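You operate a simulated robot arm through the tools that you are given. There is no shell and no other tool.

The job below is to be done with a simulated robot arm. You get a single attempt, and the scene is never put back.

## Task
Put things in order on the stock rack top. At the end: the pink plug stands where the yellow chalk stood; the clear repair cup stands where the red brush stood; the yellow chalk stands where the clear repair cup stood; the red brush is in the purple bin; whatever was shut is shut again. Leave all else as you found it, and nothing knocked over.
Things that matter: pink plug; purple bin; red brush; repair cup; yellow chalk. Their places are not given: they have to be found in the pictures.

The check looks at the end state, three seconds after you hand in, the way a careful person would. Anything else that was tipped, shoved, dropped, spilled or broken makes it a failure.

## Robot
A 7-joint arm with a two-finger parallel gripper, fixed in place. Base frame: the origin is at the foot of the arm, x ahead of it, y to its left, z up; the work surface is at about z = 950. Readings come in mm, rad, newtons and seconds.
With the tool pointing down near the work surface it reaches from about 220 to 680 mm from the base axis. Its first joint turns from -1.152 to 1.152 rad. Payload 2.4 kg.
The TCP is the grasp point between the finger pads, 30 mm short of the fingertips. In the tool frame z runs along the fingers and y along their closing line. The gripper opens to 94 mm. The fingers are 28 mm wide and 10 mm thick; the gripper's body (50 by 96 mm) begins 55 mm behind the TCP.
Orientation is told as [roll, pitch, yaw] about the base's x, y, z axes, in that order, counted from this pose: with the fingers straight down and closing along the base's y, the tool's x points along the base's -x, its y along +y and its z along -z.

## Interface
- The arm moves only by the tool send_rows. Its argument "motion" is a list of rows, each an object (a shift or turn left out is 0, a gripper value left out holds the last) with "travel": the shift along the tool's x, y, z in m, a list of three; "turn": the turn, a rotation vector about the tool's x, y, z in rad, a list of three; "hand": the gripper command, from -1 (fully open) to 1 (shut), values between in proportion. In form: [{"travel": [tx, ty, tz], "turn": [rx, ry, rz], "hand": hand}, ...]. A call has 1 to 20 rows; each row shifts and turns the commanded pose from where the row before left it, along the tool's axes as they then stand. Rows are played at 5 a second. More than 50 mm and 0.15 rad between two rows, or a gripper value outside its range, and nothing of the call is played. A pose out of reach is approached as far as the arm can. The call stops where the force on the tool passes 40 N (or 10 N more than at its start, if that is more) or the arm is blocked; 0.2 s more then pass. The fingers move at their own pace (about 153 mm/s each) and stop on an object; they squeeze with about 42 N. The grip force told is the motor's: it shows also when the fingers shut on nothing. Time passes only in rows, and 0.2 s behind the last, so rows that do not move let the fingers close. The reply holds the time, the measured pose of the TCP, the force on the tool along the base axes, the opening and the grip force, in the units named above and with some noise, with the torque about the TCP (base axes, N m) and any sound that the robot's microphone picked up, and new pictures: "views" is both (left out), scene, wrist or none.
- Cameras (640 x 400 px; columns grow to the right, rows downward): "scene" is fixed at [49.3, 492.5, 1438.4]; the picture's right is [-0.58, -0.82, 0.00], its down [-0.53, 0.37, -0.76] and it looks along [0.62, -0.44, -0.65] (base axes); focal length 251 px, centre (320, 200). "wrist" rides on the gripper at [76, 14, -102] in the tool frame; the picture's right is [-0.18, 0.98, 0.00], its down [-0.75, -0.14, -0.64] and it looks along [-0.63, -0.12, 0.77] (tool axes); focal length 243 px, centre (320, 200).
- pixel_to_xyz(camera, pixels): for up to 12 pixels [column, row] of the newest picture of that camera ("zoom" is the newest enlarged one), the place [x, y, z] in the base frame of the surface seen there, good to about 2 mm. No time passes.
- close_up(camera, box): a new picture of the part [left, top, right, bottom] of that camera's present view, enlarged. No time passes.
- sign_off(): hands the job in; it is judged then, once.

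Leave the gripper open and the arm clear of the work at the hand-in unless told otherwise.

The tools are called after ">>>" by a JSON object that holds its "api" and its "payload". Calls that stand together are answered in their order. send_rows: Moves the arm, as the interface text tells. Its arguments: {"type":"object","properties":{"motion":{"type":"array","items":{"type":"object","properties":{"travel":{"type":"array","items":{"type":"number"}},"turn":{"type":"array","items":{"type":"number"}},"hand":{"type":"number"}}}},"views":{"type":"string","enum":["both","scene","wrist","none"]}},"required":["motion"]} The other tools are called the same way: pixel_to_xyz (camera, pixels) gives the place of the surface under pixels of a picture; close_up (camera, box) takes an enlarged picture of a part of a camera's view; sign_off () hands the job in.

At the start:

```text
time_s: 0.0
ee_pos: [405.0, 238.0, 1247.7]
orientation: [0.0, 0.001, -0.001]
ft_force: [-0.4, 0.2, -0.8]
torque: [-0.01, 0.01, -0.01]
gripper_width: 94.2
gripper_force: 0.1
```

scene: 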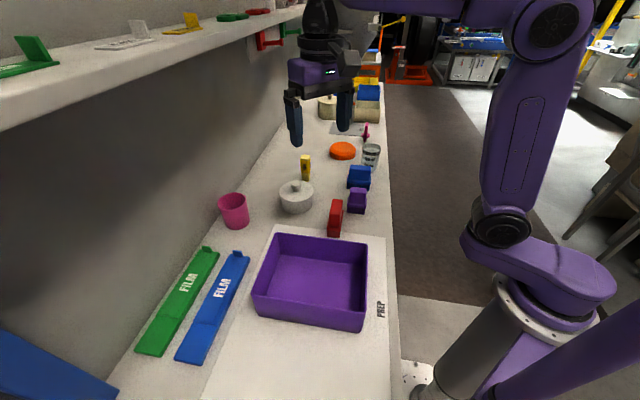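
wrist: 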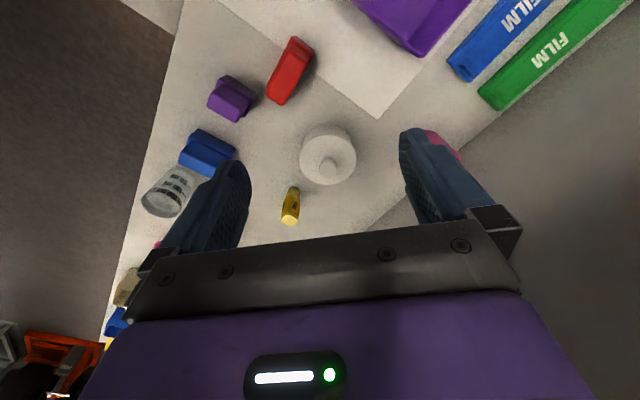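

I see a purple bin at (312,280), a red object at (335,217), yellow at (305,167), a clear cup at (371,155) and something pink at (366,131). I'll enlarge these parts to check.

>>> {"api": "close_up", "payload": {"camera": "scene", "box": [270, 100, 400, 181]}}

>>> {"api": "close_up", "payload": {"camera": "scene", "box": [200, 150, 400, 275]}}

>>> {"api": "close_up", "payload": {"camera": "scene", "box": [310, 60, 410, 122]}}

>>> {"api": "close_up", "payload": {"camera": "wrist", "box": [130, 20, 370, 240]}}

```text
4.92 times, centred on (335, 140) of scene
```

zoom: 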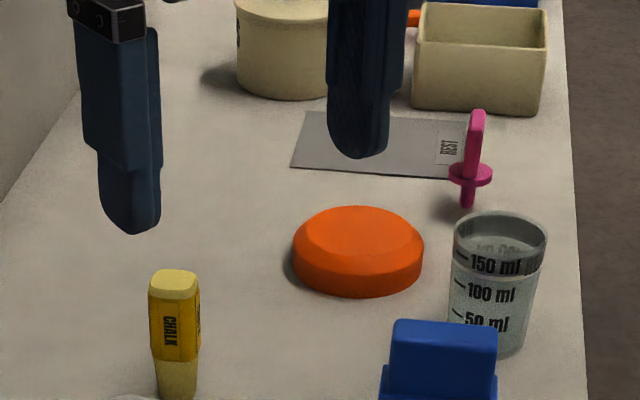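

```text
3.20 times, centred on (300, 212) of scene
```

zoom: 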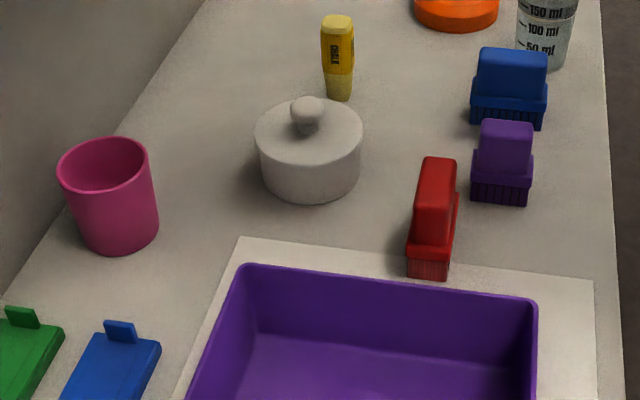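

```text
6.40 times, centred on (360, 91) of scene
```

zoom: 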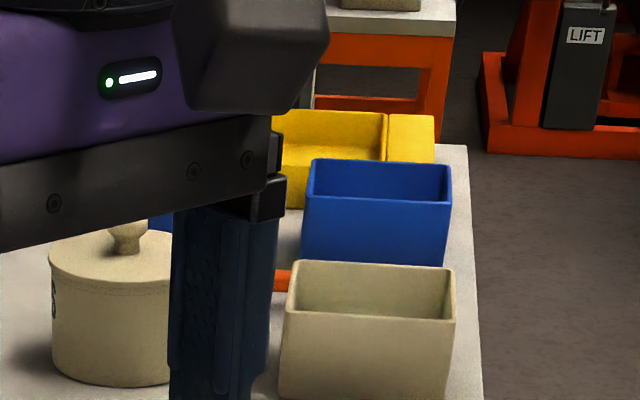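

```text
1.82 times, centred on (250, 130) of wrist
```

zoom: 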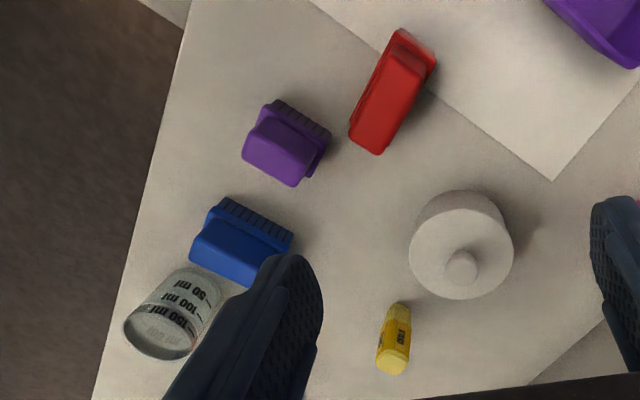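

Next I'll get the coordinates of the main objects from the scene picture, and enlarge the cup, plug and brush further.

>>> {"api": "pixel_to_xyz", "payload": {"camera": "scene", "pixels": [[305, 156], [305, 180], [336, 203], [334, 235], [371, 147], [372, 169], [366, 125], [365, 135], [365, 142], [312, 280], [275, 232], [367, 241]]}}

>>> {"api": "pixel_to_xyz", "payload": {"camera": "scene", "pixels": [[365, 330], [254, 315], [358, 190], [359, 170], [343, 147], [296, 185], [233, 200], [362, 150], [380, 150], [371, 144], [350, 220], [320, 180]]}}

>>> {"api": "close_up", "payload": {"camera": "scene", "box": [340, 115, 400, 175]}}

>>> {"api": "close_up", "payload": {"camera": "scene", "box": [310, 160, 390, 245]}}

```text
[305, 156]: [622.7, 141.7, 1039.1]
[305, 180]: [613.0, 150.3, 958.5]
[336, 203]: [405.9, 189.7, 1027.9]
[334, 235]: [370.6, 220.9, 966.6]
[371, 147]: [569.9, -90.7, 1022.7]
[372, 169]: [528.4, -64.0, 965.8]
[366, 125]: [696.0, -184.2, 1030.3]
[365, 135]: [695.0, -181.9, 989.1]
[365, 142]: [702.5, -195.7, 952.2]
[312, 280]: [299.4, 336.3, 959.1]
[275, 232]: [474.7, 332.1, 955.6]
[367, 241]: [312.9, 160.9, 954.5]
```

```text
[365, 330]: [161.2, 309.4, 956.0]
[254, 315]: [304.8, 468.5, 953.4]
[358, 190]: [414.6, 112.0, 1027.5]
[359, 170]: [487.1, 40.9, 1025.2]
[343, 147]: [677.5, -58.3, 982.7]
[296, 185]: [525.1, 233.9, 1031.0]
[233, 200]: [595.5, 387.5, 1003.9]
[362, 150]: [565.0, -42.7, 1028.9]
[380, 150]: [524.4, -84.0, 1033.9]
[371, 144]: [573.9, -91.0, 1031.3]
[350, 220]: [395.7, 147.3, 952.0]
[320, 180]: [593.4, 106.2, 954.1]
```

```text
6.67 times, centred on (370, 145) of scene
```

zoom: 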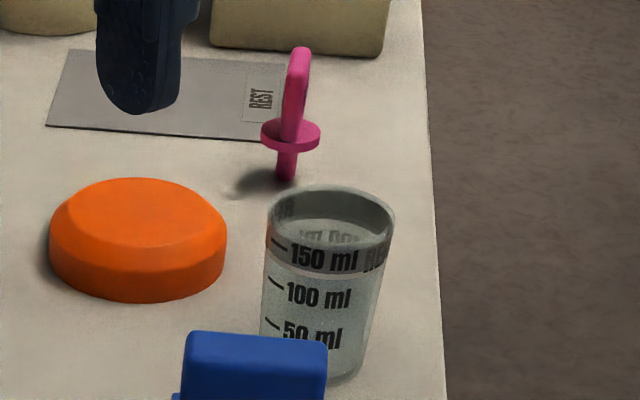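

```text
4.71 times, centred on (350, 202) of scene
```

zoom: 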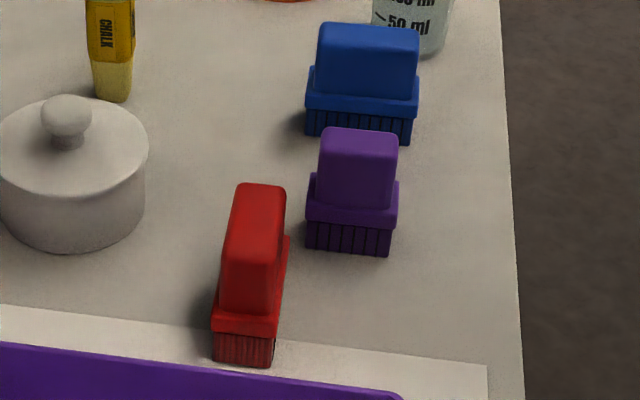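

I'll sample the red brush, cup and chalk in the wrist picture to get their shape and orientation.

>>> {"api": "pixel_to_xyz", "payload": {"camera": "wrist", "pixels": [[293, 39], [311, 45], [288, 101], [270, 97], [291, 70], [281, 95], [300, 48], [312, 58], [290, 191], [290, 220], [284, 219], [297, 219]]}}

>>> {"api": "pixel_to_xyz", "payload": {"camera": "wrist", "pixels": [[145, 194], [176, 214], [160, 205], [165, 198], [173, 170], [192, 175], [150, 208], [222, 150], [232, 98], [290, 200], [183, 165], [155, 198]]}}

>>> {"api": "close_up", "payload": {"camera": "wrist", "box": [245, 20, 335, 120]}}

>>> {"api": "close_up", "payload": {"camera": "wrist", "box": [250, 170, 330, 230]}}

>>> {"api": "close_up", "payload": {"camera": "wrist", "box": [130, 150, 210, 225]}}

```text
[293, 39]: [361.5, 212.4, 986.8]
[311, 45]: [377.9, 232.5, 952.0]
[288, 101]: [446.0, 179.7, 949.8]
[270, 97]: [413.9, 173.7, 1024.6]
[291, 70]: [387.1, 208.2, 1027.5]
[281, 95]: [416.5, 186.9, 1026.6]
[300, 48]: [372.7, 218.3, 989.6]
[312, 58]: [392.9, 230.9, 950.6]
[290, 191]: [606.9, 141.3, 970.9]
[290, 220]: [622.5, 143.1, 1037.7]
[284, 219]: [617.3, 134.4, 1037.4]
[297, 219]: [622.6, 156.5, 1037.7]
```

```text
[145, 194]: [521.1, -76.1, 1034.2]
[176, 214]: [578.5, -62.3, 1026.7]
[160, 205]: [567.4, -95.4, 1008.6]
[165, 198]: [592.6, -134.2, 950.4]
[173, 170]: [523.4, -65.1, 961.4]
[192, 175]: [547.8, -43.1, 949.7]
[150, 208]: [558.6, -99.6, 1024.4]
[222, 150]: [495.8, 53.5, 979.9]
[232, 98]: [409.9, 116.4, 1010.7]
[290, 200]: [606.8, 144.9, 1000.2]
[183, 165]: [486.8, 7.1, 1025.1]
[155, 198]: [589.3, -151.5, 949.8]
```

```text
4.00 times, centred on (290, 70) of wrist
```

zoom: 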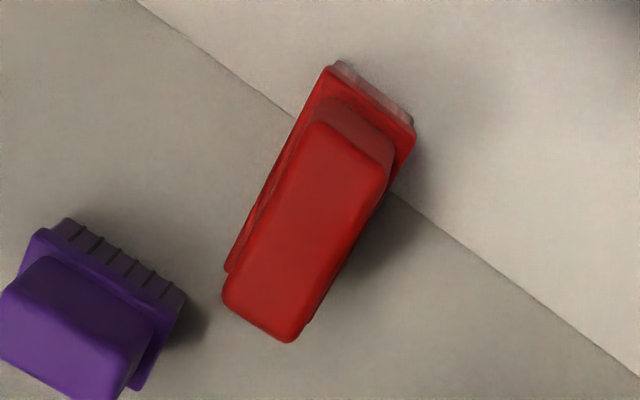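

```text
6.67 times, centred on (290, 200) of wrist
```

zoom: 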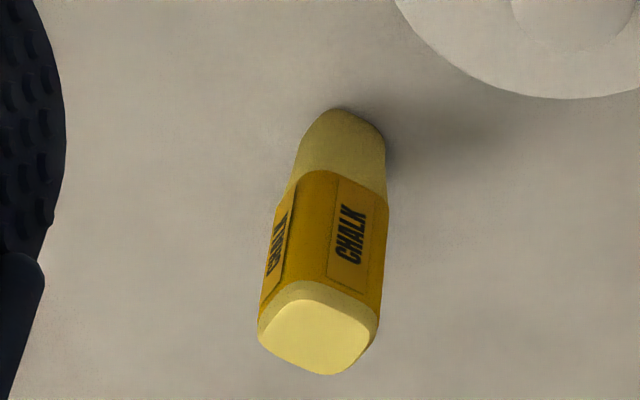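

```text
5.33 times, centred on (170, 188) of wrist
```

zoom: 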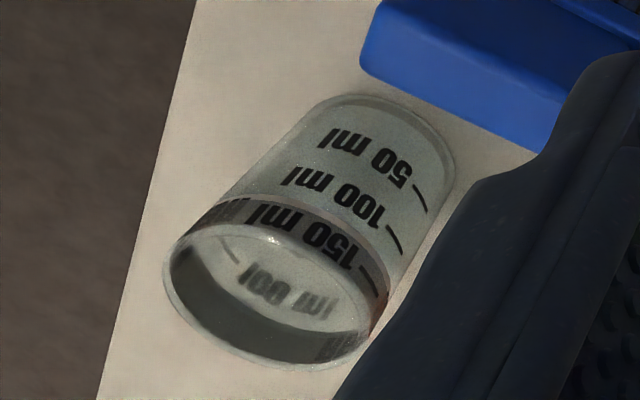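

The brush is about 77 mm tall (top at z≈1027), its handle is about 54×23 mm, and its long axis runs about -46°. The cup holds liquid. I'll move the arm along -y to look at the cup and plug with the wrist camera.

>>> {"api": "send_rows", "payload": {"motion": [{"travel": [0, -0.045, 0], "hand": -1}, {"travel": [0, -0.045, 0]}, {"travel": [0, -0.045, 0]}, {"travel": [0, -0.045, 0]}, {"travel": [0, -0.045, 0]}, {"travel": [0, -0.045, 0]}, {"travel": [0, -0.045, 0]}, {"travel": [0, 0, 0]}]}}

```text
time_s: 1.8
ee_pos: [404.3, -75.9, 1242.6]
orientation: [-0.002, 0.001, 0.001]
ft_force: [-0.2, -0.1, -0.6]
torque: [0.01, 0.02, 0.02]
gripper_width: 94.0
gripper_force: 0.0
```

scene: 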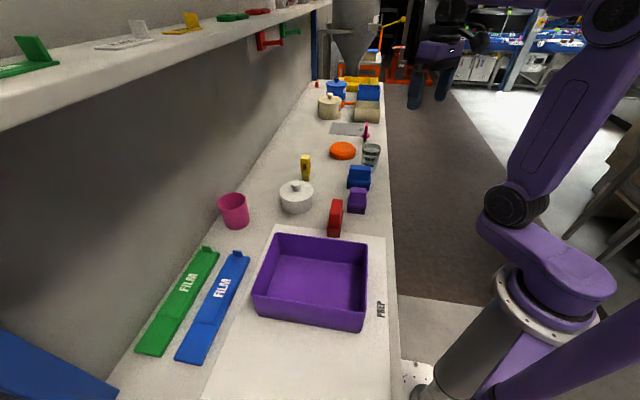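
wrist: 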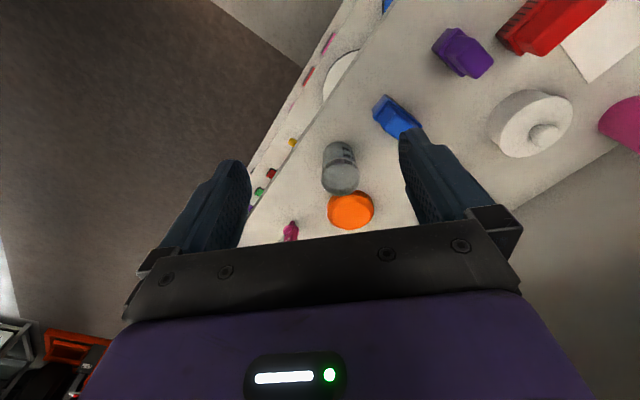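

The wrist view now shows the cup at (340,168), the orange disc at (350,210) and the plug at (290,232). I'll enlarge and measure them.

>>> {"api": "close_up", "payload": {"camera": "wrist", "box": [270, 120, 430, 245]}}

>>> {"api": "close_up", "payload": {"camera": "wrist", "box": [260, 200, 320, 245]}}

>>> {"api": "pixel_to_xyz", "payload": {"camera": "wrist", "pixels": [[290, 225], [290, 235], [285, 235], [340, 150], [330, 145], [352, 148], [341, 188], [350, 210], [328, 212], [375, 210], [340, 180], [385, 100]]}}

>>> {"api": "close_up", "payload": {"camera": "scene", "box": [345, 110, 393, 140]}}

>>> {"api": "close_up", "payload": {"camera": "scene", "box": [240, 215, 400, 345]}}

```text
3.20 times, centred on (350, 182) of wrist
```

zoom: 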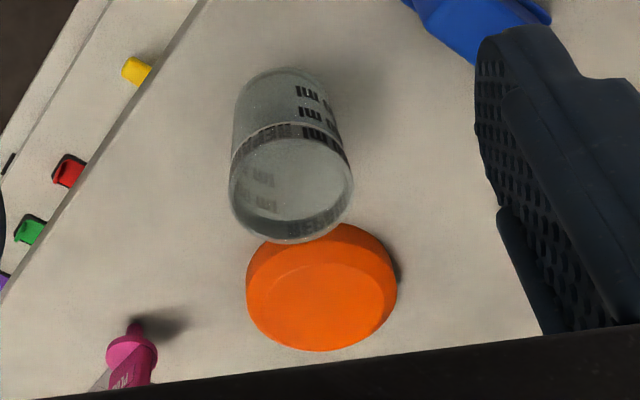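

```text
8.89 times, centred on (290, 222) of wrist
```

zoom: 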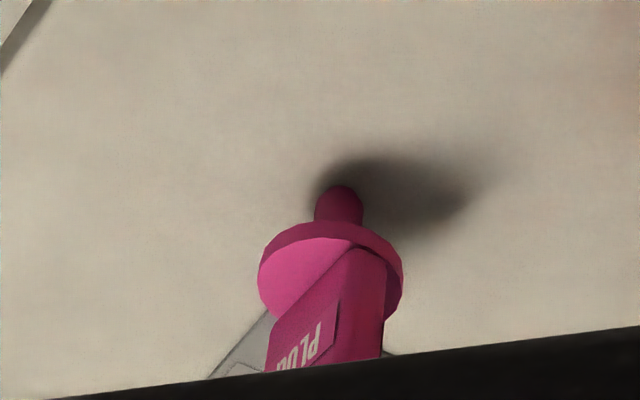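

```text
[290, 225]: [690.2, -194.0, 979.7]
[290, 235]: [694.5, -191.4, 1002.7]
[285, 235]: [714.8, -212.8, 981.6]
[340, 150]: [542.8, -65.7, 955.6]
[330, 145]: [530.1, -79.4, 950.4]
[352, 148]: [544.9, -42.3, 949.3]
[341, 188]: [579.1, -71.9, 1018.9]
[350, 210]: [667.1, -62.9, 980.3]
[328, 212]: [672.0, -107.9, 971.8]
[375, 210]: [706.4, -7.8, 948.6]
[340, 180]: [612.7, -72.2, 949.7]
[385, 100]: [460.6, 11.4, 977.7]
```

```text
13.33 times, centred on (369, 125) of scene
```

zoom: 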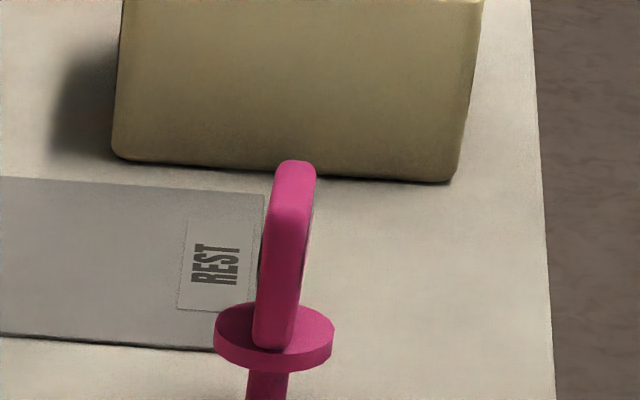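

```text
3.08 times, centred on (320, 280) of scene
```

zoom: 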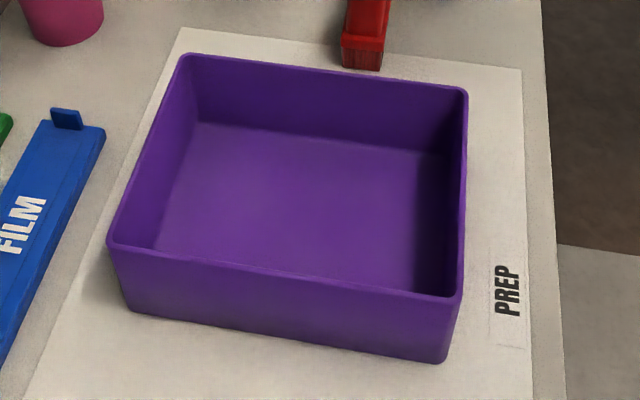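

The bin rim corners come out near (267,217), (404,358), (303,458) and (165,318), at z≈1028. I'll start with the brush: move above it at about (398,196), turn the tool so the fingers close across the handle (yaw -0.785), and look again.

>>> {"api": "send_rows", "payload": {"motion": [{"travel": [0, 0.0455, 0]}, {"travel": [0, 0.0455, 0]}, {"travel": [0, 0.0455, 0]}, {"travel": [0, 0.0455, 0]}, {"travel": [0, 0.0455, 0]}, {"travel": [0.006, 0.0445, 0]}, {"turn": [0, 0, 0.131]}, {"turn": [0, 0, 0.131]}, {"turn": [0, 0, 0.131]}, {"turn": [0, 0, 0.131]}, {"turn": [0, 0, 0.131]}, {"turn": [0, 0, 0.13]}, {"travel": [0, 0, 0.04]}, {"travel": [0, 0, 0.04]}, {"travel": [0, 0, 0]}]}}

```text
time_s: 5.0
ee_pos: [394.1, 194.2, 1167.6]
orientation: [0.0, -0.001, -0.785]
ft_force: [0.4, -0.3, 0.9]
torque: [-0.01, 0.02, 0.0]
gripper_width: 93.9
gripper_force: 0.1
```

scene: 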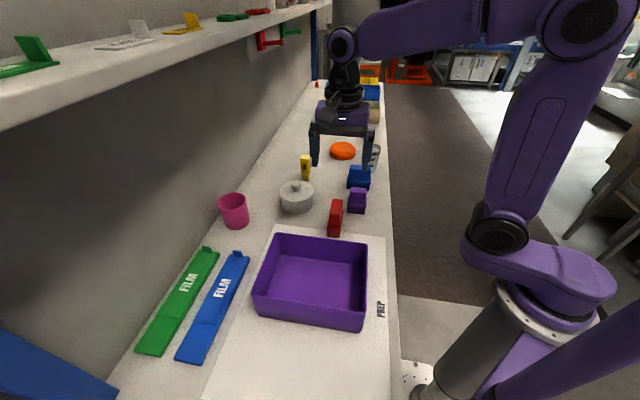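
wrist: 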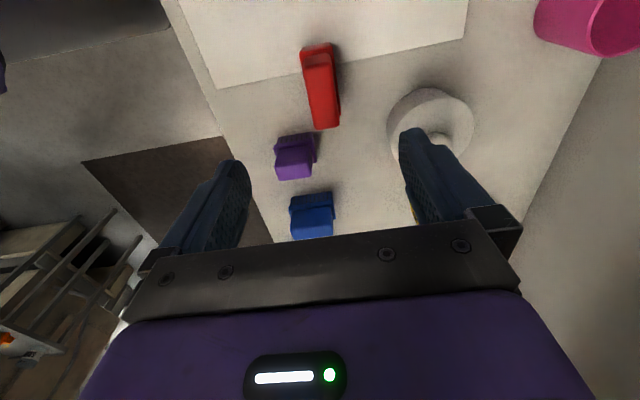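

The brush is at (322,90) in the wrist picture. I'll refine its top-face corners with a close-up and the coordinate tool.

>>> {"api": "close_up", "payload": {"camera": "wrist", "box": [272, 35, 372, 140]}}

>>> {"api": "pixel_to_xyz", "payload": {"camera": "wrist", "pixels": [[306, 58], [331, 58], [318, 58], [320, 90], [309, 90], [330, 90], [326, 120], [316, 120], [335, 120], [324, 126], [334, 52], [303, 52]]}}

```text
3.81 times, centred on (322, 88) of wrist
```

zoom: 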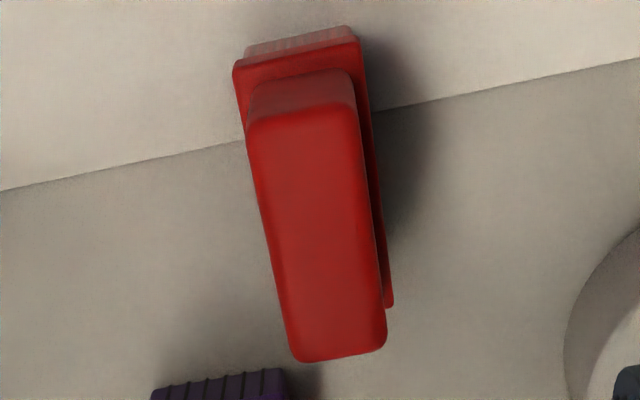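

```text
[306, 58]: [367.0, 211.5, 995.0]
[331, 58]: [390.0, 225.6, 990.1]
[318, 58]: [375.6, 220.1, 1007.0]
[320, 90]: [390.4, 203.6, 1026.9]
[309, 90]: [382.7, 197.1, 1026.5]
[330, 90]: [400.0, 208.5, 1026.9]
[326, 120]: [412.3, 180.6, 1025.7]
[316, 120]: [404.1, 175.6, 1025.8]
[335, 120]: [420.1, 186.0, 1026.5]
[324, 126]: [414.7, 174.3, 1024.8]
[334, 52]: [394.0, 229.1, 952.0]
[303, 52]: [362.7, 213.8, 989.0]
```

The brush handle centre is at about (397,197.5), with the axis at -45° as expected. I'll open fully, correct by about 4 mm along tool y and descend partway, then check the pose.

>>> {"api": "send_rows", "payload": {"motion": [{"travel": [0, 0.0044, 0.03]}, {"travel": [0, 0, 0.03]}, {"travel": [0, 0, 0.025]}, {"travel": [0, 0, 0.02]}, {"travel": [0, 0, 0]}, {"travel": [0, 0, 0]}]}}

```text
time_s: 6.4
ee_pos: [400.4, 198.6, 1062.1]
orientation: [-0.001, 0.0, -0.786]
ft_force: [-1.2, 0.4, 0.3]
torque: [0.0, 0.02, -0.02]
gripper_width: 93.8
gripper_force: 0.1
```

scene: 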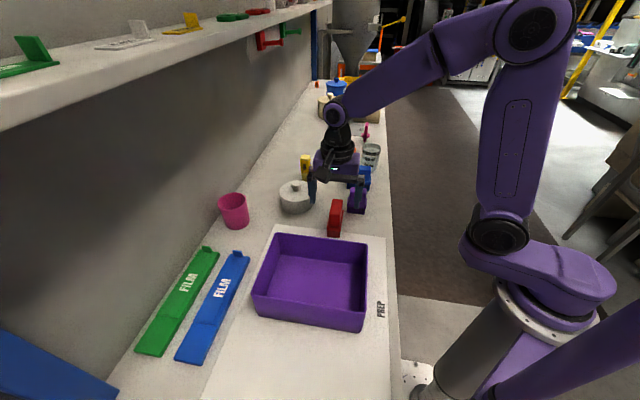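
wrist: 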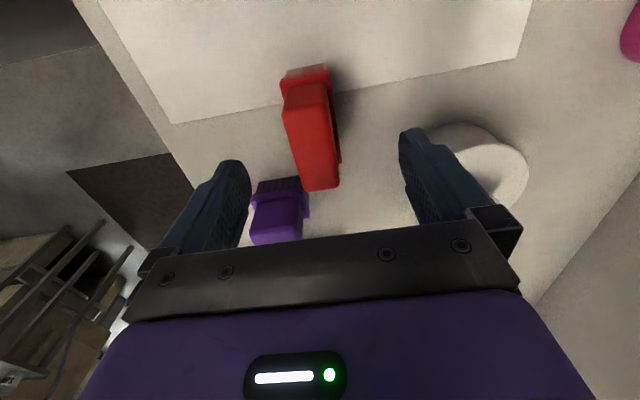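

I'll re-measure the brush top from this closer view before closing.

>>> {"api": "pixel_to_xyz", "payload": {"camera": "wrist", "pixels": [[288, 120], [330, 113], [308, 116], [296, 150], [334, 145], [315, 148], [318, 175], [302, 176], [335, 172], [320, 188], [300, 98], [310, 100]]}}

>>> {"api": "close_up", "payload": {"camera": "wrist", "box": [230, 50, 430, 200]}}

```text
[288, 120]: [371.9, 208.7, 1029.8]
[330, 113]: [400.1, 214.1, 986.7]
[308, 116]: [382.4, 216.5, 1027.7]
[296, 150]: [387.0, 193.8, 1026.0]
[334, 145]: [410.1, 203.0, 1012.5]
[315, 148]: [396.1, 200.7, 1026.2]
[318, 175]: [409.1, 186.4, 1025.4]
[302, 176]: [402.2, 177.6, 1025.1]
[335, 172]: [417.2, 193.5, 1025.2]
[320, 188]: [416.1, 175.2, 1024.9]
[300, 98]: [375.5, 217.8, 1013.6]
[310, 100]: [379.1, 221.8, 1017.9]
```

```text
2.67 times, centred on (330, 125) of wrist
```

zoom: 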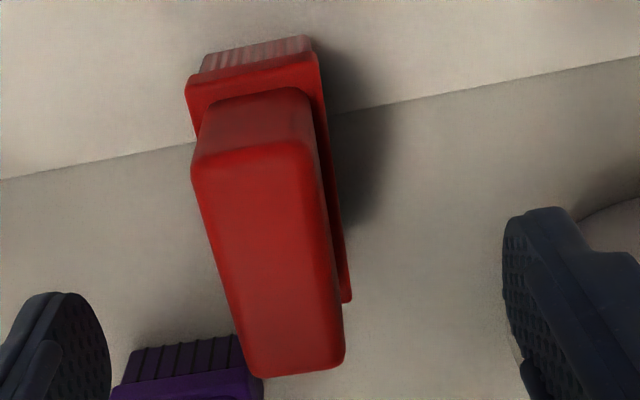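

The handle mid-line is about 2.5 mm toward -tool y from the TCP. I'll correct that, descend to z≈1021 and close.

>>> {"api": "send_rows", "payload": {"motion": [{"travel": [0, -0.0025, 0.015]}, {"travel": [0, 0, 0.015]}, {"travel": [0, 0, 0.011]}, {"travel": [0, 0, 0]}, {"travel": [0, 0, 0]}]}}

```text
time_s: 7.6
ee_pos: [399.7, 196.0, 1019.6]
orientation: [-0.001, 0.001, -0.786]
ft_force: [0.4, -0.5, -0.3]
torque: [0.0, 0.01, 0.02]
gripper_width: 94.0
gripper_force: 0.0
```

scene: 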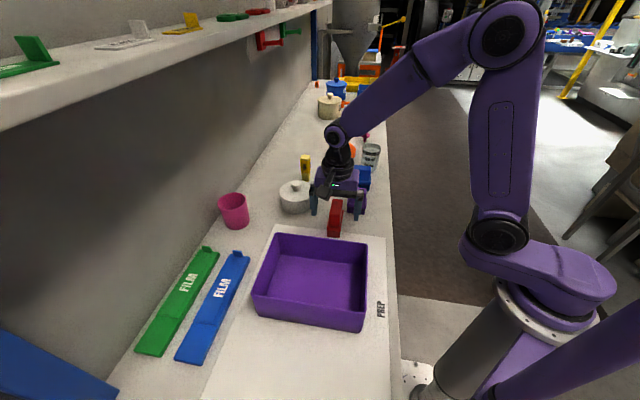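
wrist: 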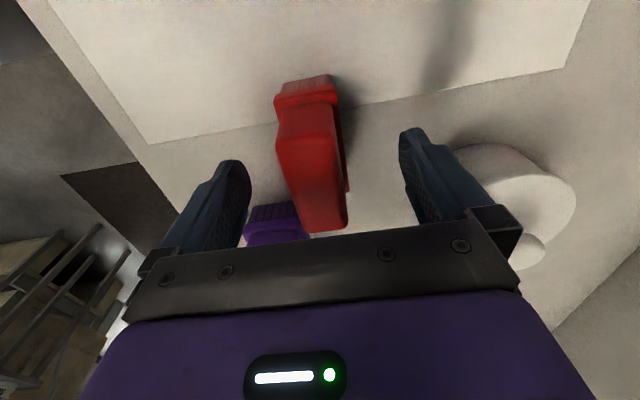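

The fingers are either side of the handle. I'll close now.

>>> {"api": "send_rows", "payload": {"motion": [{"hand": 0.3}, {"hand": 1}, {}, {}]}}

```text
time_s: 8.6
ee_pos: [401.2, 197.2, 1019.9]
orientation: [0.0, 0.002, -0.785]
ft_force: [-0.7, 0.4, 0.4]
torque: [-0.01, 0.0, -0.01]
gripper_width: 31.5
gripper_force: 41.7
```

scene: 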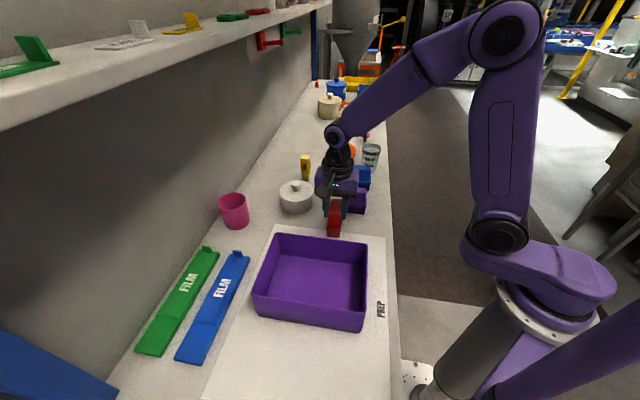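
wrist: 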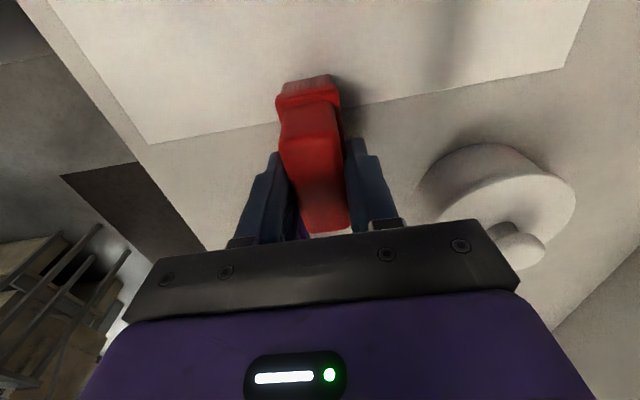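

It's gripped at 31.5 mm with 42 N. I'll lift straight up.

>>> {"api": "send_rows", "payload": {"motion": [{"travel": [0, 0, -0.015]}, {"travel": [0, 0, -0.03]}, {"travel": [0, 0, -0.04]}, {"travel": [0, 0, -0.045]}, {}]}}

```text
time_s: 9.8
ee_pos: [397.6, 194.4, 1151.2]
orientation: [0.0, 0.001, -0.785]
ft_force: [0.2, 0.5, 0.1]
torque: [0.0, 0.02, -0.02]
gripper_width: 31.6
gripper_force: 42.4
```

scene: 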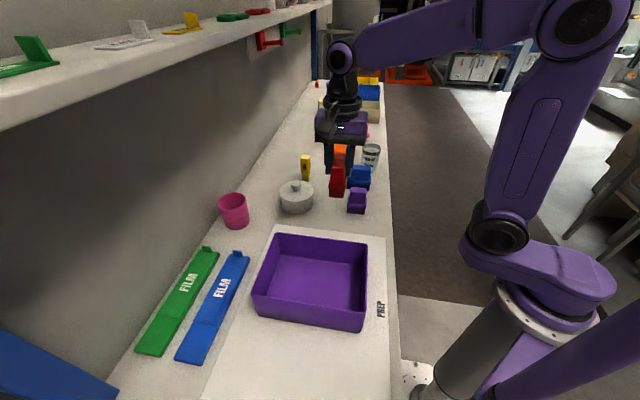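
wrist: 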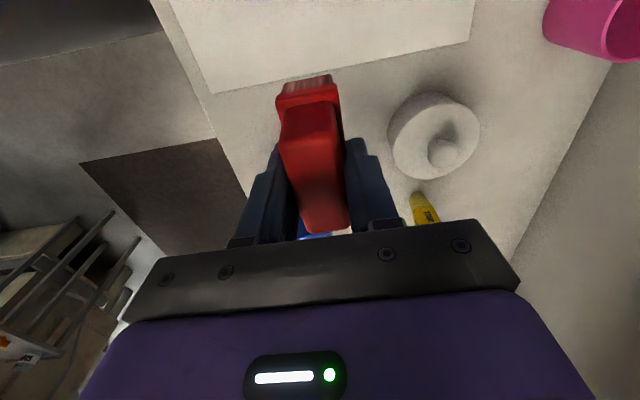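

The brush is held cleanly. I'll carry it at z≈1150 to above the bin centre, about (285,338).

>>> {"api": "send_rows", "payload": {"motion": [{"travel": [0.03, 0.0035, 0]}, {"travel": [0.04, 0.0045, 0]}, {"travel": [0.04, 0.005, 0]}, {"travel": [0.04, 0.0045, 0]}, {"travel": [0.031, 0.0035, 0]}, {}, {}]}}

```text
time_s: 11.4
ee_pos: [287.9, 340.5, 1150.4]
orientation: [0.001, -0.001, -0.786]
ft_force: [0.0, -0.1, -0.4]
torque: [0.0, 0.01, 0.0]
gripper_width: 31.7
gripper_force: 42.3
```

scene: 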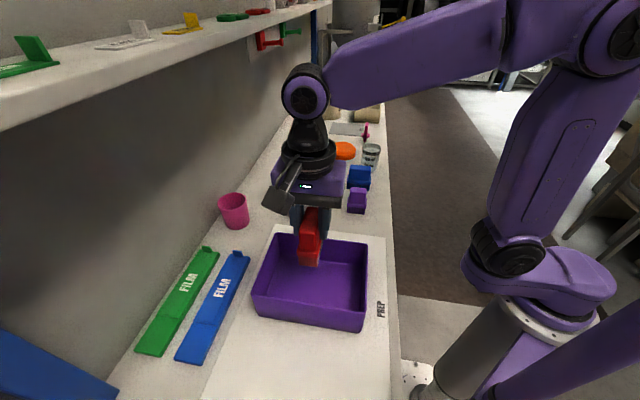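
wrist: 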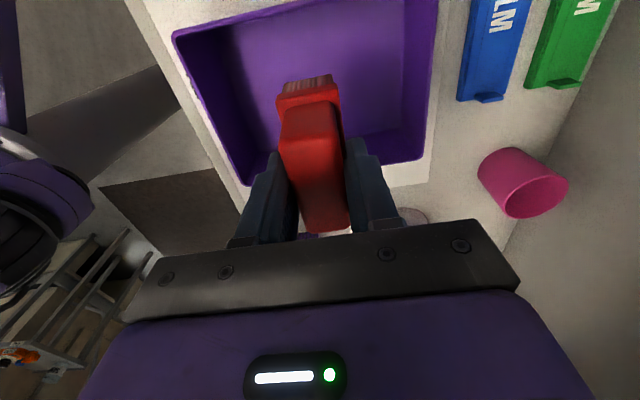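

The brush is above the bin. I'll check the rim and floor coordinates before lowering.

>>> {"api": "pixel_to_xyz", "payload": {"camera": "scene", "pixels": [[276, 236], [366, 246], [364, 314], [253, 296], [330, 300], [300, 290], [280, 270], [350, 290], [310, 320], [263, 265]]}}

>>> {"api": "pixel_to_xyz", "payload": {"camera": "wrist", "pixels": [[180, 38], [250, 183], [420, 158], [390, 100], [250, 100], [270, 130], [380, 20], [434, 10], [250, 40], [360, 160]]}}

```text
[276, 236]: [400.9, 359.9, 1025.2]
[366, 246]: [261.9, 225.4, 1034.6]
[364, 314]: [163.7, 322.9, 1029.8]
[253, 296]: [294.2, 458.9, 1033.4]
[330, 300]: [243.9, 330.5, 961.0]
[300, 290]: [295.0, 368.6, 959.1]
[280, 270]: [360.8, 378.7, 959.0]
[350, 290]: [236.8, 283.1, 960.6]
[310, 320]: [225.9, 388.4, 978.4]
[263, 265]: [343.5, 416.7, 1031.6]
```

```text
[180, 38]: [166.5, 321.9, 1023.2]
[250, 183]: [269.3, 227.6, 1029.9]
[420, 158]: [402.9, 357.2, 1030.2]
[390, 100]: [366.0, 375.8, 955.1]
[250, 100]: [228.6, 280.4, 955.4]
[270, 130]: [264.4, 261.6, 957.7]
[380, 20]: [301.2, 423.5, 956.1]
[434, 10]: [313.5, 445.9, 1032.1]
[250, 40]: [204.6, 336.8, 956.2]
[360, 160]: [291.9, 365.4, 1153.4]
```

The floor is at z≈957 and the rim at z≈1030, and the bin centre matches. The brush bottom is about 69 mm below the TCP, so I'll lower to TCP z≈1028.

>>> {"api": "send_rows", "payload": {"motion": [{"travel": [0, 0, 0.03]}, {"travel": [0, 0, 0.03]}, {"travel": [0, 0, 0.03]}, {"travel": [0, 0, 0.02]}, {"travel": [0, 0, 0.01]}, {}, {}]}}

```text
time_s: 13.0
ee_pos: [283.8, 340.4, 1034.0]
orientation: [0.0, 0.0, -0.785]
ft_force: [0.4, 0.2, -0.2]
torque: [-0.02, -0.01, 0.01]
gripper_width: 31.5
gripper_force: 42.3
```

scene: 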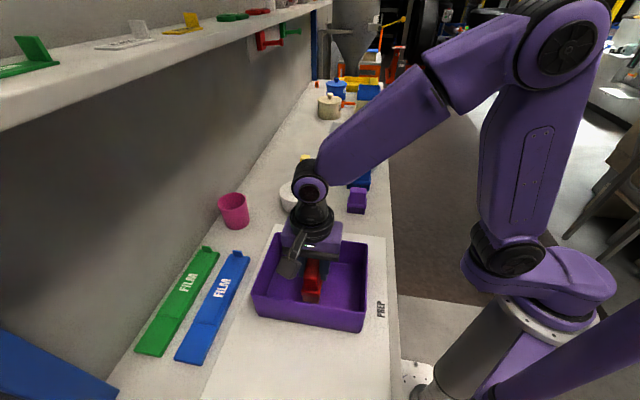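
wrist: 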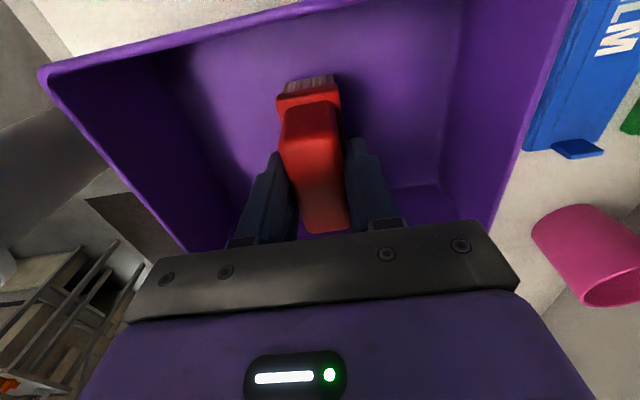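

Still about 5 to 6 mm to go, with no contact force yet. I'll lower in 2 mm steps while watching the force.

>>> {"api": "send_rows", "payload": {"motion": [{"travel": [0, 0, 0.002]}, {"travel": [0, 0, 0.002]}, {"travel": [0, 0, 0.0015]}, {}], "views": "none"}}

>>> {"api": "send_rows", "payload": {"motion": [{"travel": [0, 0, 0.0015]}, {}], "views": "wrist"}}

```text
time_s: 14.0
ee_pos: [284.8, 340.1, 1025.3]
orientation: [0.002, 0.0, -0.784]
ft_force: [-3.9, 0.2, 12.0]
torque: [-0.28, -0.11, -0.1]
gripper_width: 31.4
gripper_force: 42.6
```

```text
time_s: 14.6
ee_pos: [286.4, 339.5, 1025.2]
orientation: [0.005, 0.002, -0.784]
ft_force: [-8.6, 3.1, 34.6]
torque: [-0.5, -0.35, -0.11]
gripper_width: 31.6
gripper_force: 42.2
```

wrist: 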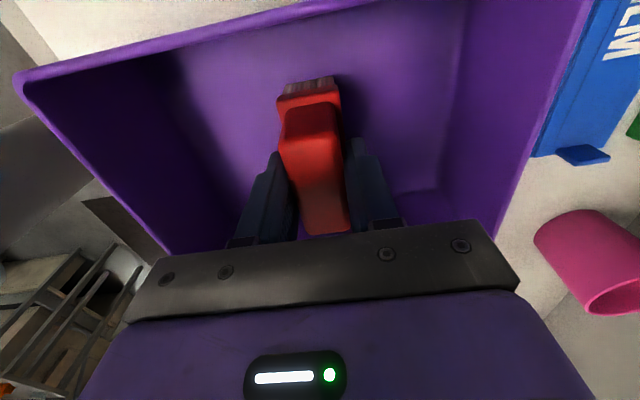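

The brush is on the bin floor, pressing at 34 N. I'll back off 2 mm and then open slowly.

>>> {"api": "send_rows", "payload": {"motion": [{"travel": [0, 0, -0.002]}, {"hand": 0.1}, {"hand": -0.2}, {"hand": -0.5}, {}], "views": "both"}}

```text
time_s: 15.8
ee_pos: [286.9, 339.8, 1026.1]
orientation: [-0.003, 0.0, -0.785]
ft_force: [0.3, 0.4, -0.5]
torque: [-0.03, 0.02, 0.01]
gripper_width: 70.7
gripper_force: 0.1
```

scene: 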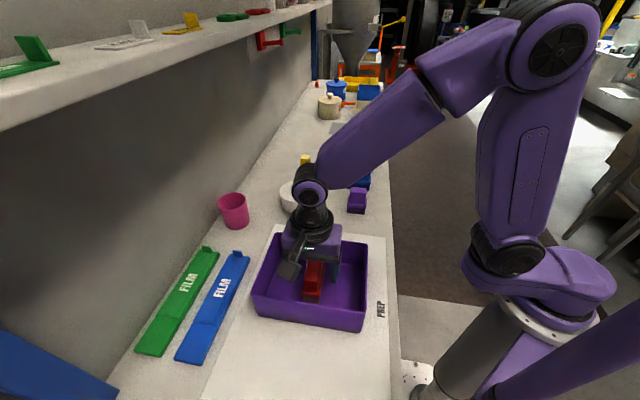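
wrist: 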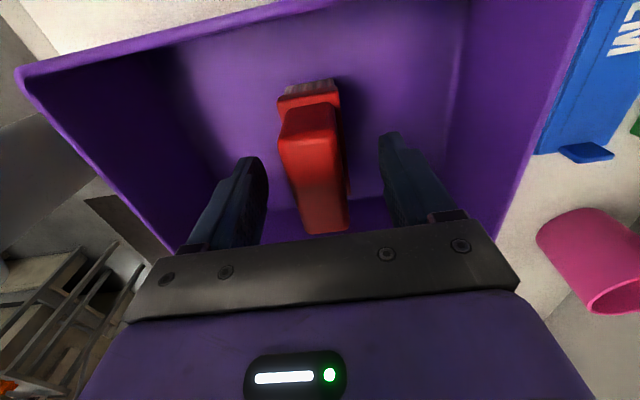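

The brush stands upright in the bin. I'll raise to z≈1176 and travel to above the cup, about (552,-70). I'm keeping yaw -0.785 because it clears the neighbours at both ends.

>>> {"api": "send_rows", "payload": {"motion": [{"travel": [0, 0, -0.03]}, {"travel": [0, 0, -0.04]}, {"travel": [0, 0, -0.04]}, {"travel": [0, 0, -0.04], "hand": -1}, {"travel": [-0.0434, -0.0093, 0]}, {"travel": [-0.0434, -0.0093, 0]}, {"travel": [-0.0434, -0.0093, 0]}, {"travel": [-0.0434, -0.0093, 0]}, {"travel": [-0.0434, -0.0093, 0]}, {"travel": [-0.0434, -0.0093, 0]}, {"travel": [-0.0434, -0.0093, 0]}, {"travel": [-0.0434, -0.0093, 0]}, {"travel": [-0.0434, -0.0093, 0]}, {"travel": [-0.0434, -0.0093, 0]}, {"travel": [-0.0434, -0.0093, 0]}, {}, {}]}}

```text
time_s: 19.4
ee_pos: [550.7, -67.6, 1175.8]
orientation: [0.001, -0.001, -0.785]
ft_force: [-0.2, 0.1, -0.5]
torque: [0.02, -0.01, 0.01]
gripper_width: 94.2
gripper_force: 0.0
```

scene: 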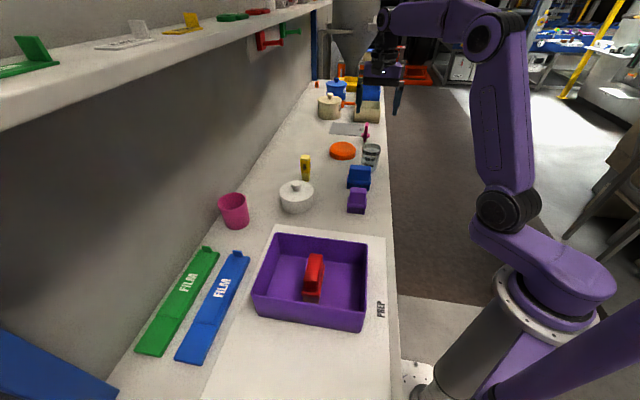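
wrist: 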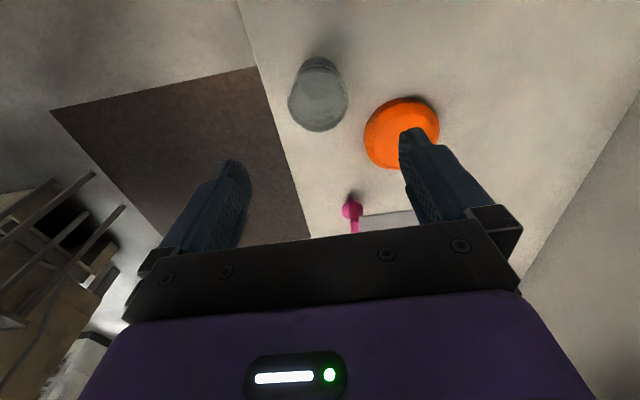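

The brush in the bin looks fine. The cup is at (318,95) in the wrist picture and the plug at (352,212). I'll enlarge and measure both.

>>> {"api": "close_up", "payload": {"camera": "wrist", "box": [270, 45, 370, 140]}}

>>> {"api": "pixel_to_xyz", "payload": {"camera": "wrist", "pixels": [[318, 132], [288, 100], [348, 97], [320, 85], [312, 58], [318, 110], [300, 120], [338, 120], [352, 200], [352, 212], [345, 212], [359, 212]]}}

>>> {"api": "close_up", "payload": {"camera": "wrist", "box": [310, 170, 400, 240]}}

```text
4.21 times, centred on (320, 92) of wrist
```

zoom: 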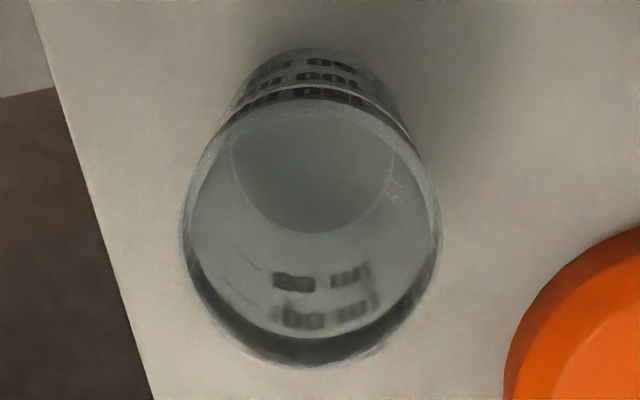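

```text
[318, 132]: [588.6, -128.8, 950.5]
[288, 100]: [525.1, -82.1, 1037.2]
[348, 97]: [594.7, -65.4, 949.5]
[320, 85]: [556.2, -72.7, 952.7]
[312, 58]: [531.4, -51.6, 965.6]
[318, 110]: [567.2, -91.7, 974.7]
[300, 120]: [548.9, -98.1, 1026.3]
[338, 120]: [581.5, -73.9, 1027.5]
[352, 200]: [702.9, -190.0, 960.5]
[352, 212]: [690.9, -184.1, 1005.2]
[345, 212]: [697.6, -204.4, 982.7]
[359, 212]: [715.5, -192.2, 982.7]
```

```text
5.71 times, centred on (355, 205) of wrist
```

zoom: 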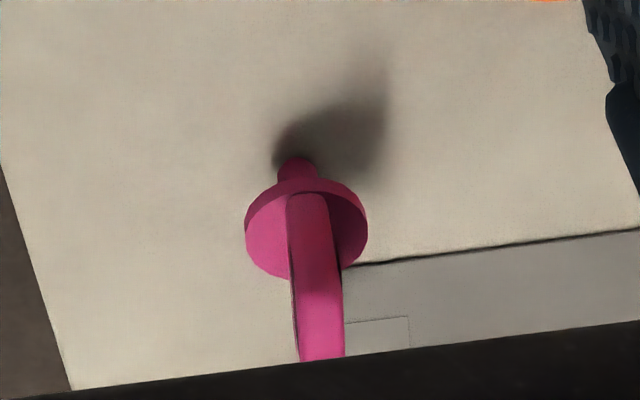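

The cup rim is centred near (549.3,-71.2), about 60 mm across at the top and 50 mm at the base. I'll correct and descend to z≈1080 with the fingertips still just above the rim, then re-check.

>>> {"api": "send_rows", "payload": {"motion": [{"travel": [-0.0016, -0.0035, 0.02]}, {"travel": [0, 0, 0.03]}, {"travel": [0, 0, 0.03]}, {"travel": [0, 0, 0.015]}, {}, {}]}}

```text
time_s: 20.8
ee_pos: [549.5, -73.3, 1079.6]
orientation: [0.0, -0.001, -0.785]
ft_force: [-0.7, 0.2, -1.4]
torque: [0.03, 0.01, 0.01]
gripper_width: 94.0
gripper_force: 0.2
```

scene: 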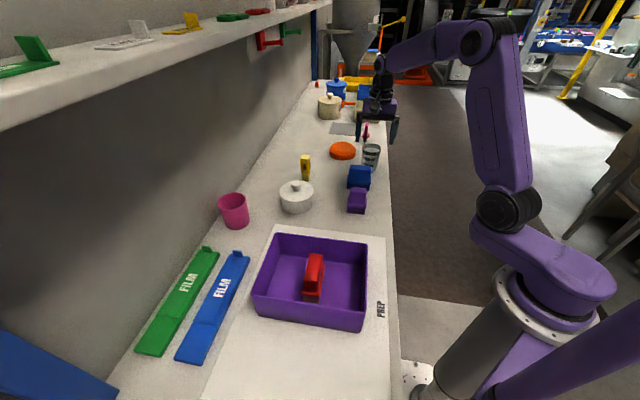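
wrist: 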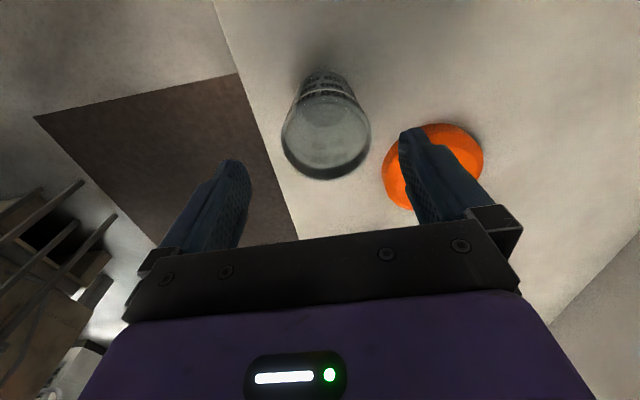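

I'll zoom in to centre precisely.

>>> {"api": "close_up", "payload": {"camera": "wrist", "box": [235, 60, 415, 190]}}

```text
3.08 times, centred on (325, 125) of wrist
```

zoom: 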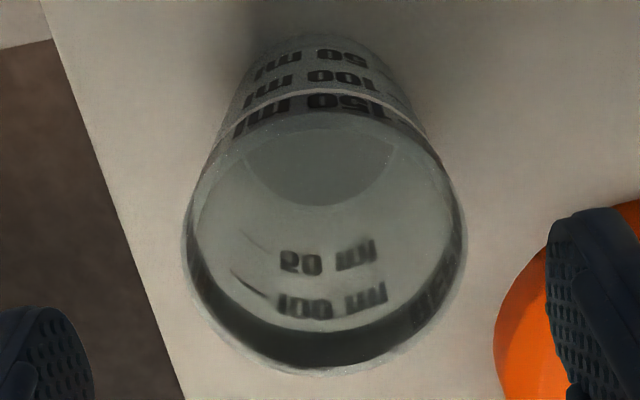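

The cup is about 4.5 mm toward +tool y and 1.6 mm toward +tool x from the TCP. I'll correct and lower around the cup to z≈997.

>>> {"api": "send_rows", "payload": {"motion": [{"travel": [0.0016, 0.0045, 0]}, {"travel": [0, 0, 0.02]}, {"travel": [0, 0, 0.02]}, {"travel": [0, 0, 0.02]}, {"travel": [0, 0, 0.015]}, {"travel": [0, 0, 0.0075]}, {}, {}]}}

```text
time_s: 22.6
ee_pos: [553.6, -69.8, 997.2]
orientation: [0.001, 0.001, -0.785]
ft_force: [0.3, 0.4, -0.1]
torque: [-0.02, 0.01, 0.0]
gripper_width: 93.7
gripper_force: 0.0
```

scene: 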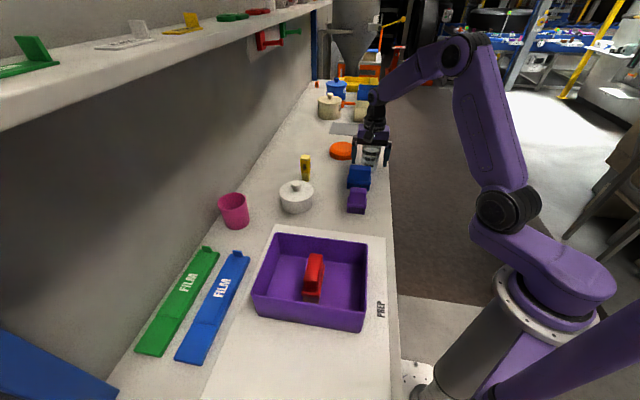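
wrist: 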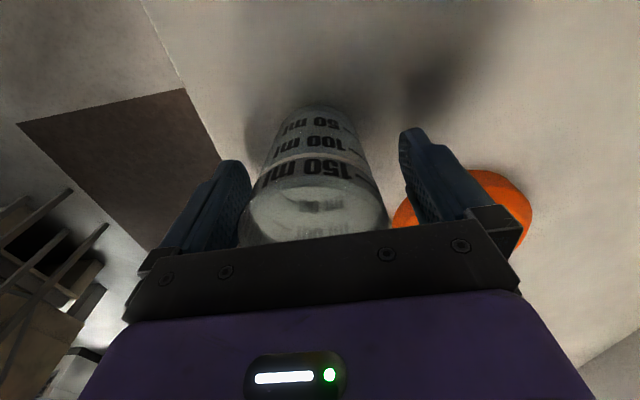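

I'll zoom in to check the clearance on both sides before closing.

>>> {"api": "close_up", "payload": {"camera": "wrist", "box": [200, 95, 450, 250]}}

>>> {"api": "close_up", "payload": {"camera": "scene", "box": [335, 130, 405, 175]}}

```text
2.56 times, centred on (325, 172) of wrist
```

zoom: 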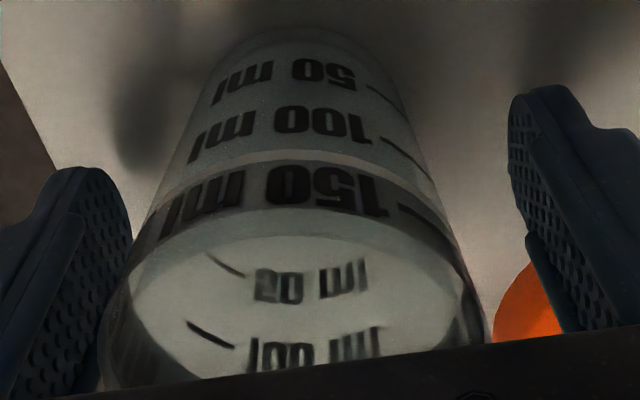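

```text
8.89 times, centred on (370, 152) of scene
```

zoom: 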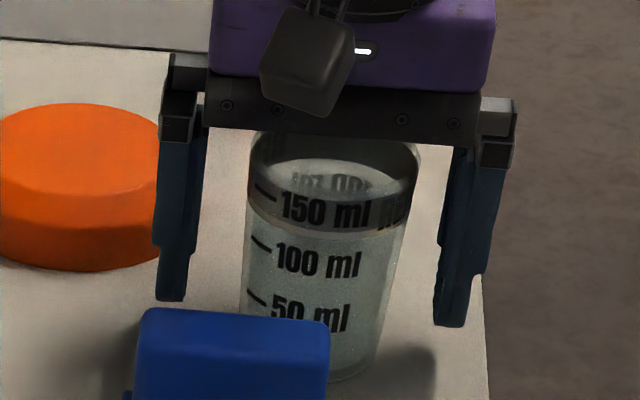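

The cup is well centred between the fingers. I'll close slowly in steps.

>>> {"api": "send_rows", "payload": {"motion": [{"hand": -0.85}, {"hand": -0.7}, {"hand": -0.6}, {"hand": -0.5}, {"hand": -0.42}, {"hand": -0.36}, {"hand": -0.3}, {"hand": -0.26}, {"hand": -0.22}, {}], "views": "wrist"}}

```text
time_s: 24.8
ee_pos: [553.4, -70.7, 997.0]
orientation: [0.0, 0.001, -0.786]
ft_force: [0.9, -0.9, 0.3]
torque: [-0.01, -0.06, 0.01]
gripper_width: 64.1
gripper_force: 41.7
```

wrist: 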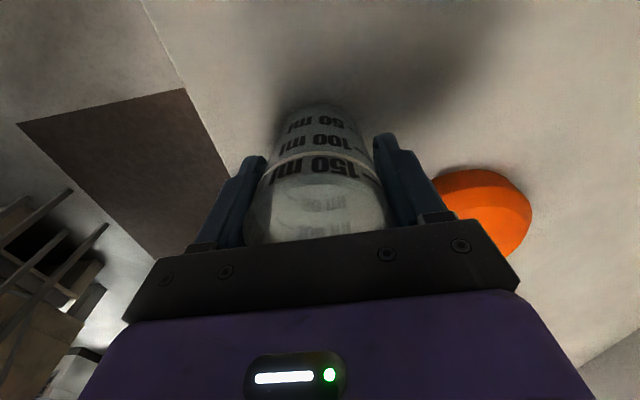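

The cup is gripped at 64 mm. I'll lift slowly and smoothly by about 110 mm.

>>> {"api": "send_rows", "payload": {"motion": [{"travel": [0, 0, -0.002], "hand": 0}, {"travel": [0, 0, -0.004]}, {"travel": [0, 0, -0.007]}, {"travel": [0, 0, -0.01]}, {"travel": [0, 0, -0.012]}, {"travel": [0, 0, -0.014]}, {"travel": [0, 0, -0.014]}, {"travel": [0, 0, -0.014]}, {"travel": [0, 0, -0.012]}, {"travel": [0, 0, -0.01]}, {"travel": [0, 0, -0.007]}, {"travel": [0, 0, -0.004]}, {"travel": [0, 0, -0.002]}, {}]}}

```text
time_s: 27.8
ee_pos: [553.4, -69.3, 1109.5]
orientation: [-0.003, 0.0, -0.787]
ft_force: [0.1, -0.4, -1.0]
torque: [0.0, -0.01, 0.0]
gripper_width: 64.0
gripper_force: 42.0
```

scene: 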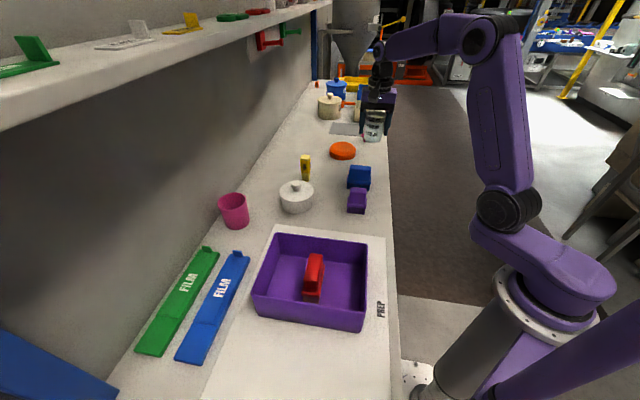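
wrist: 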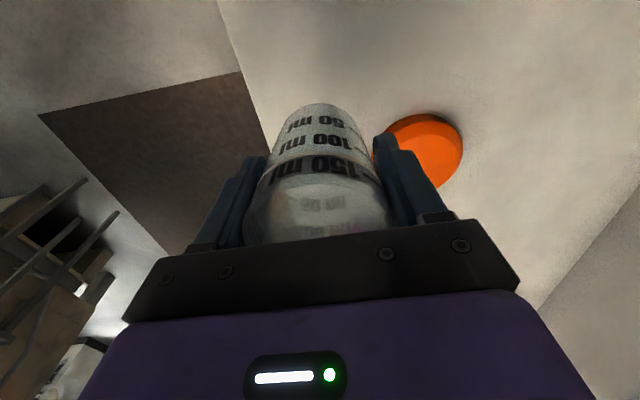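

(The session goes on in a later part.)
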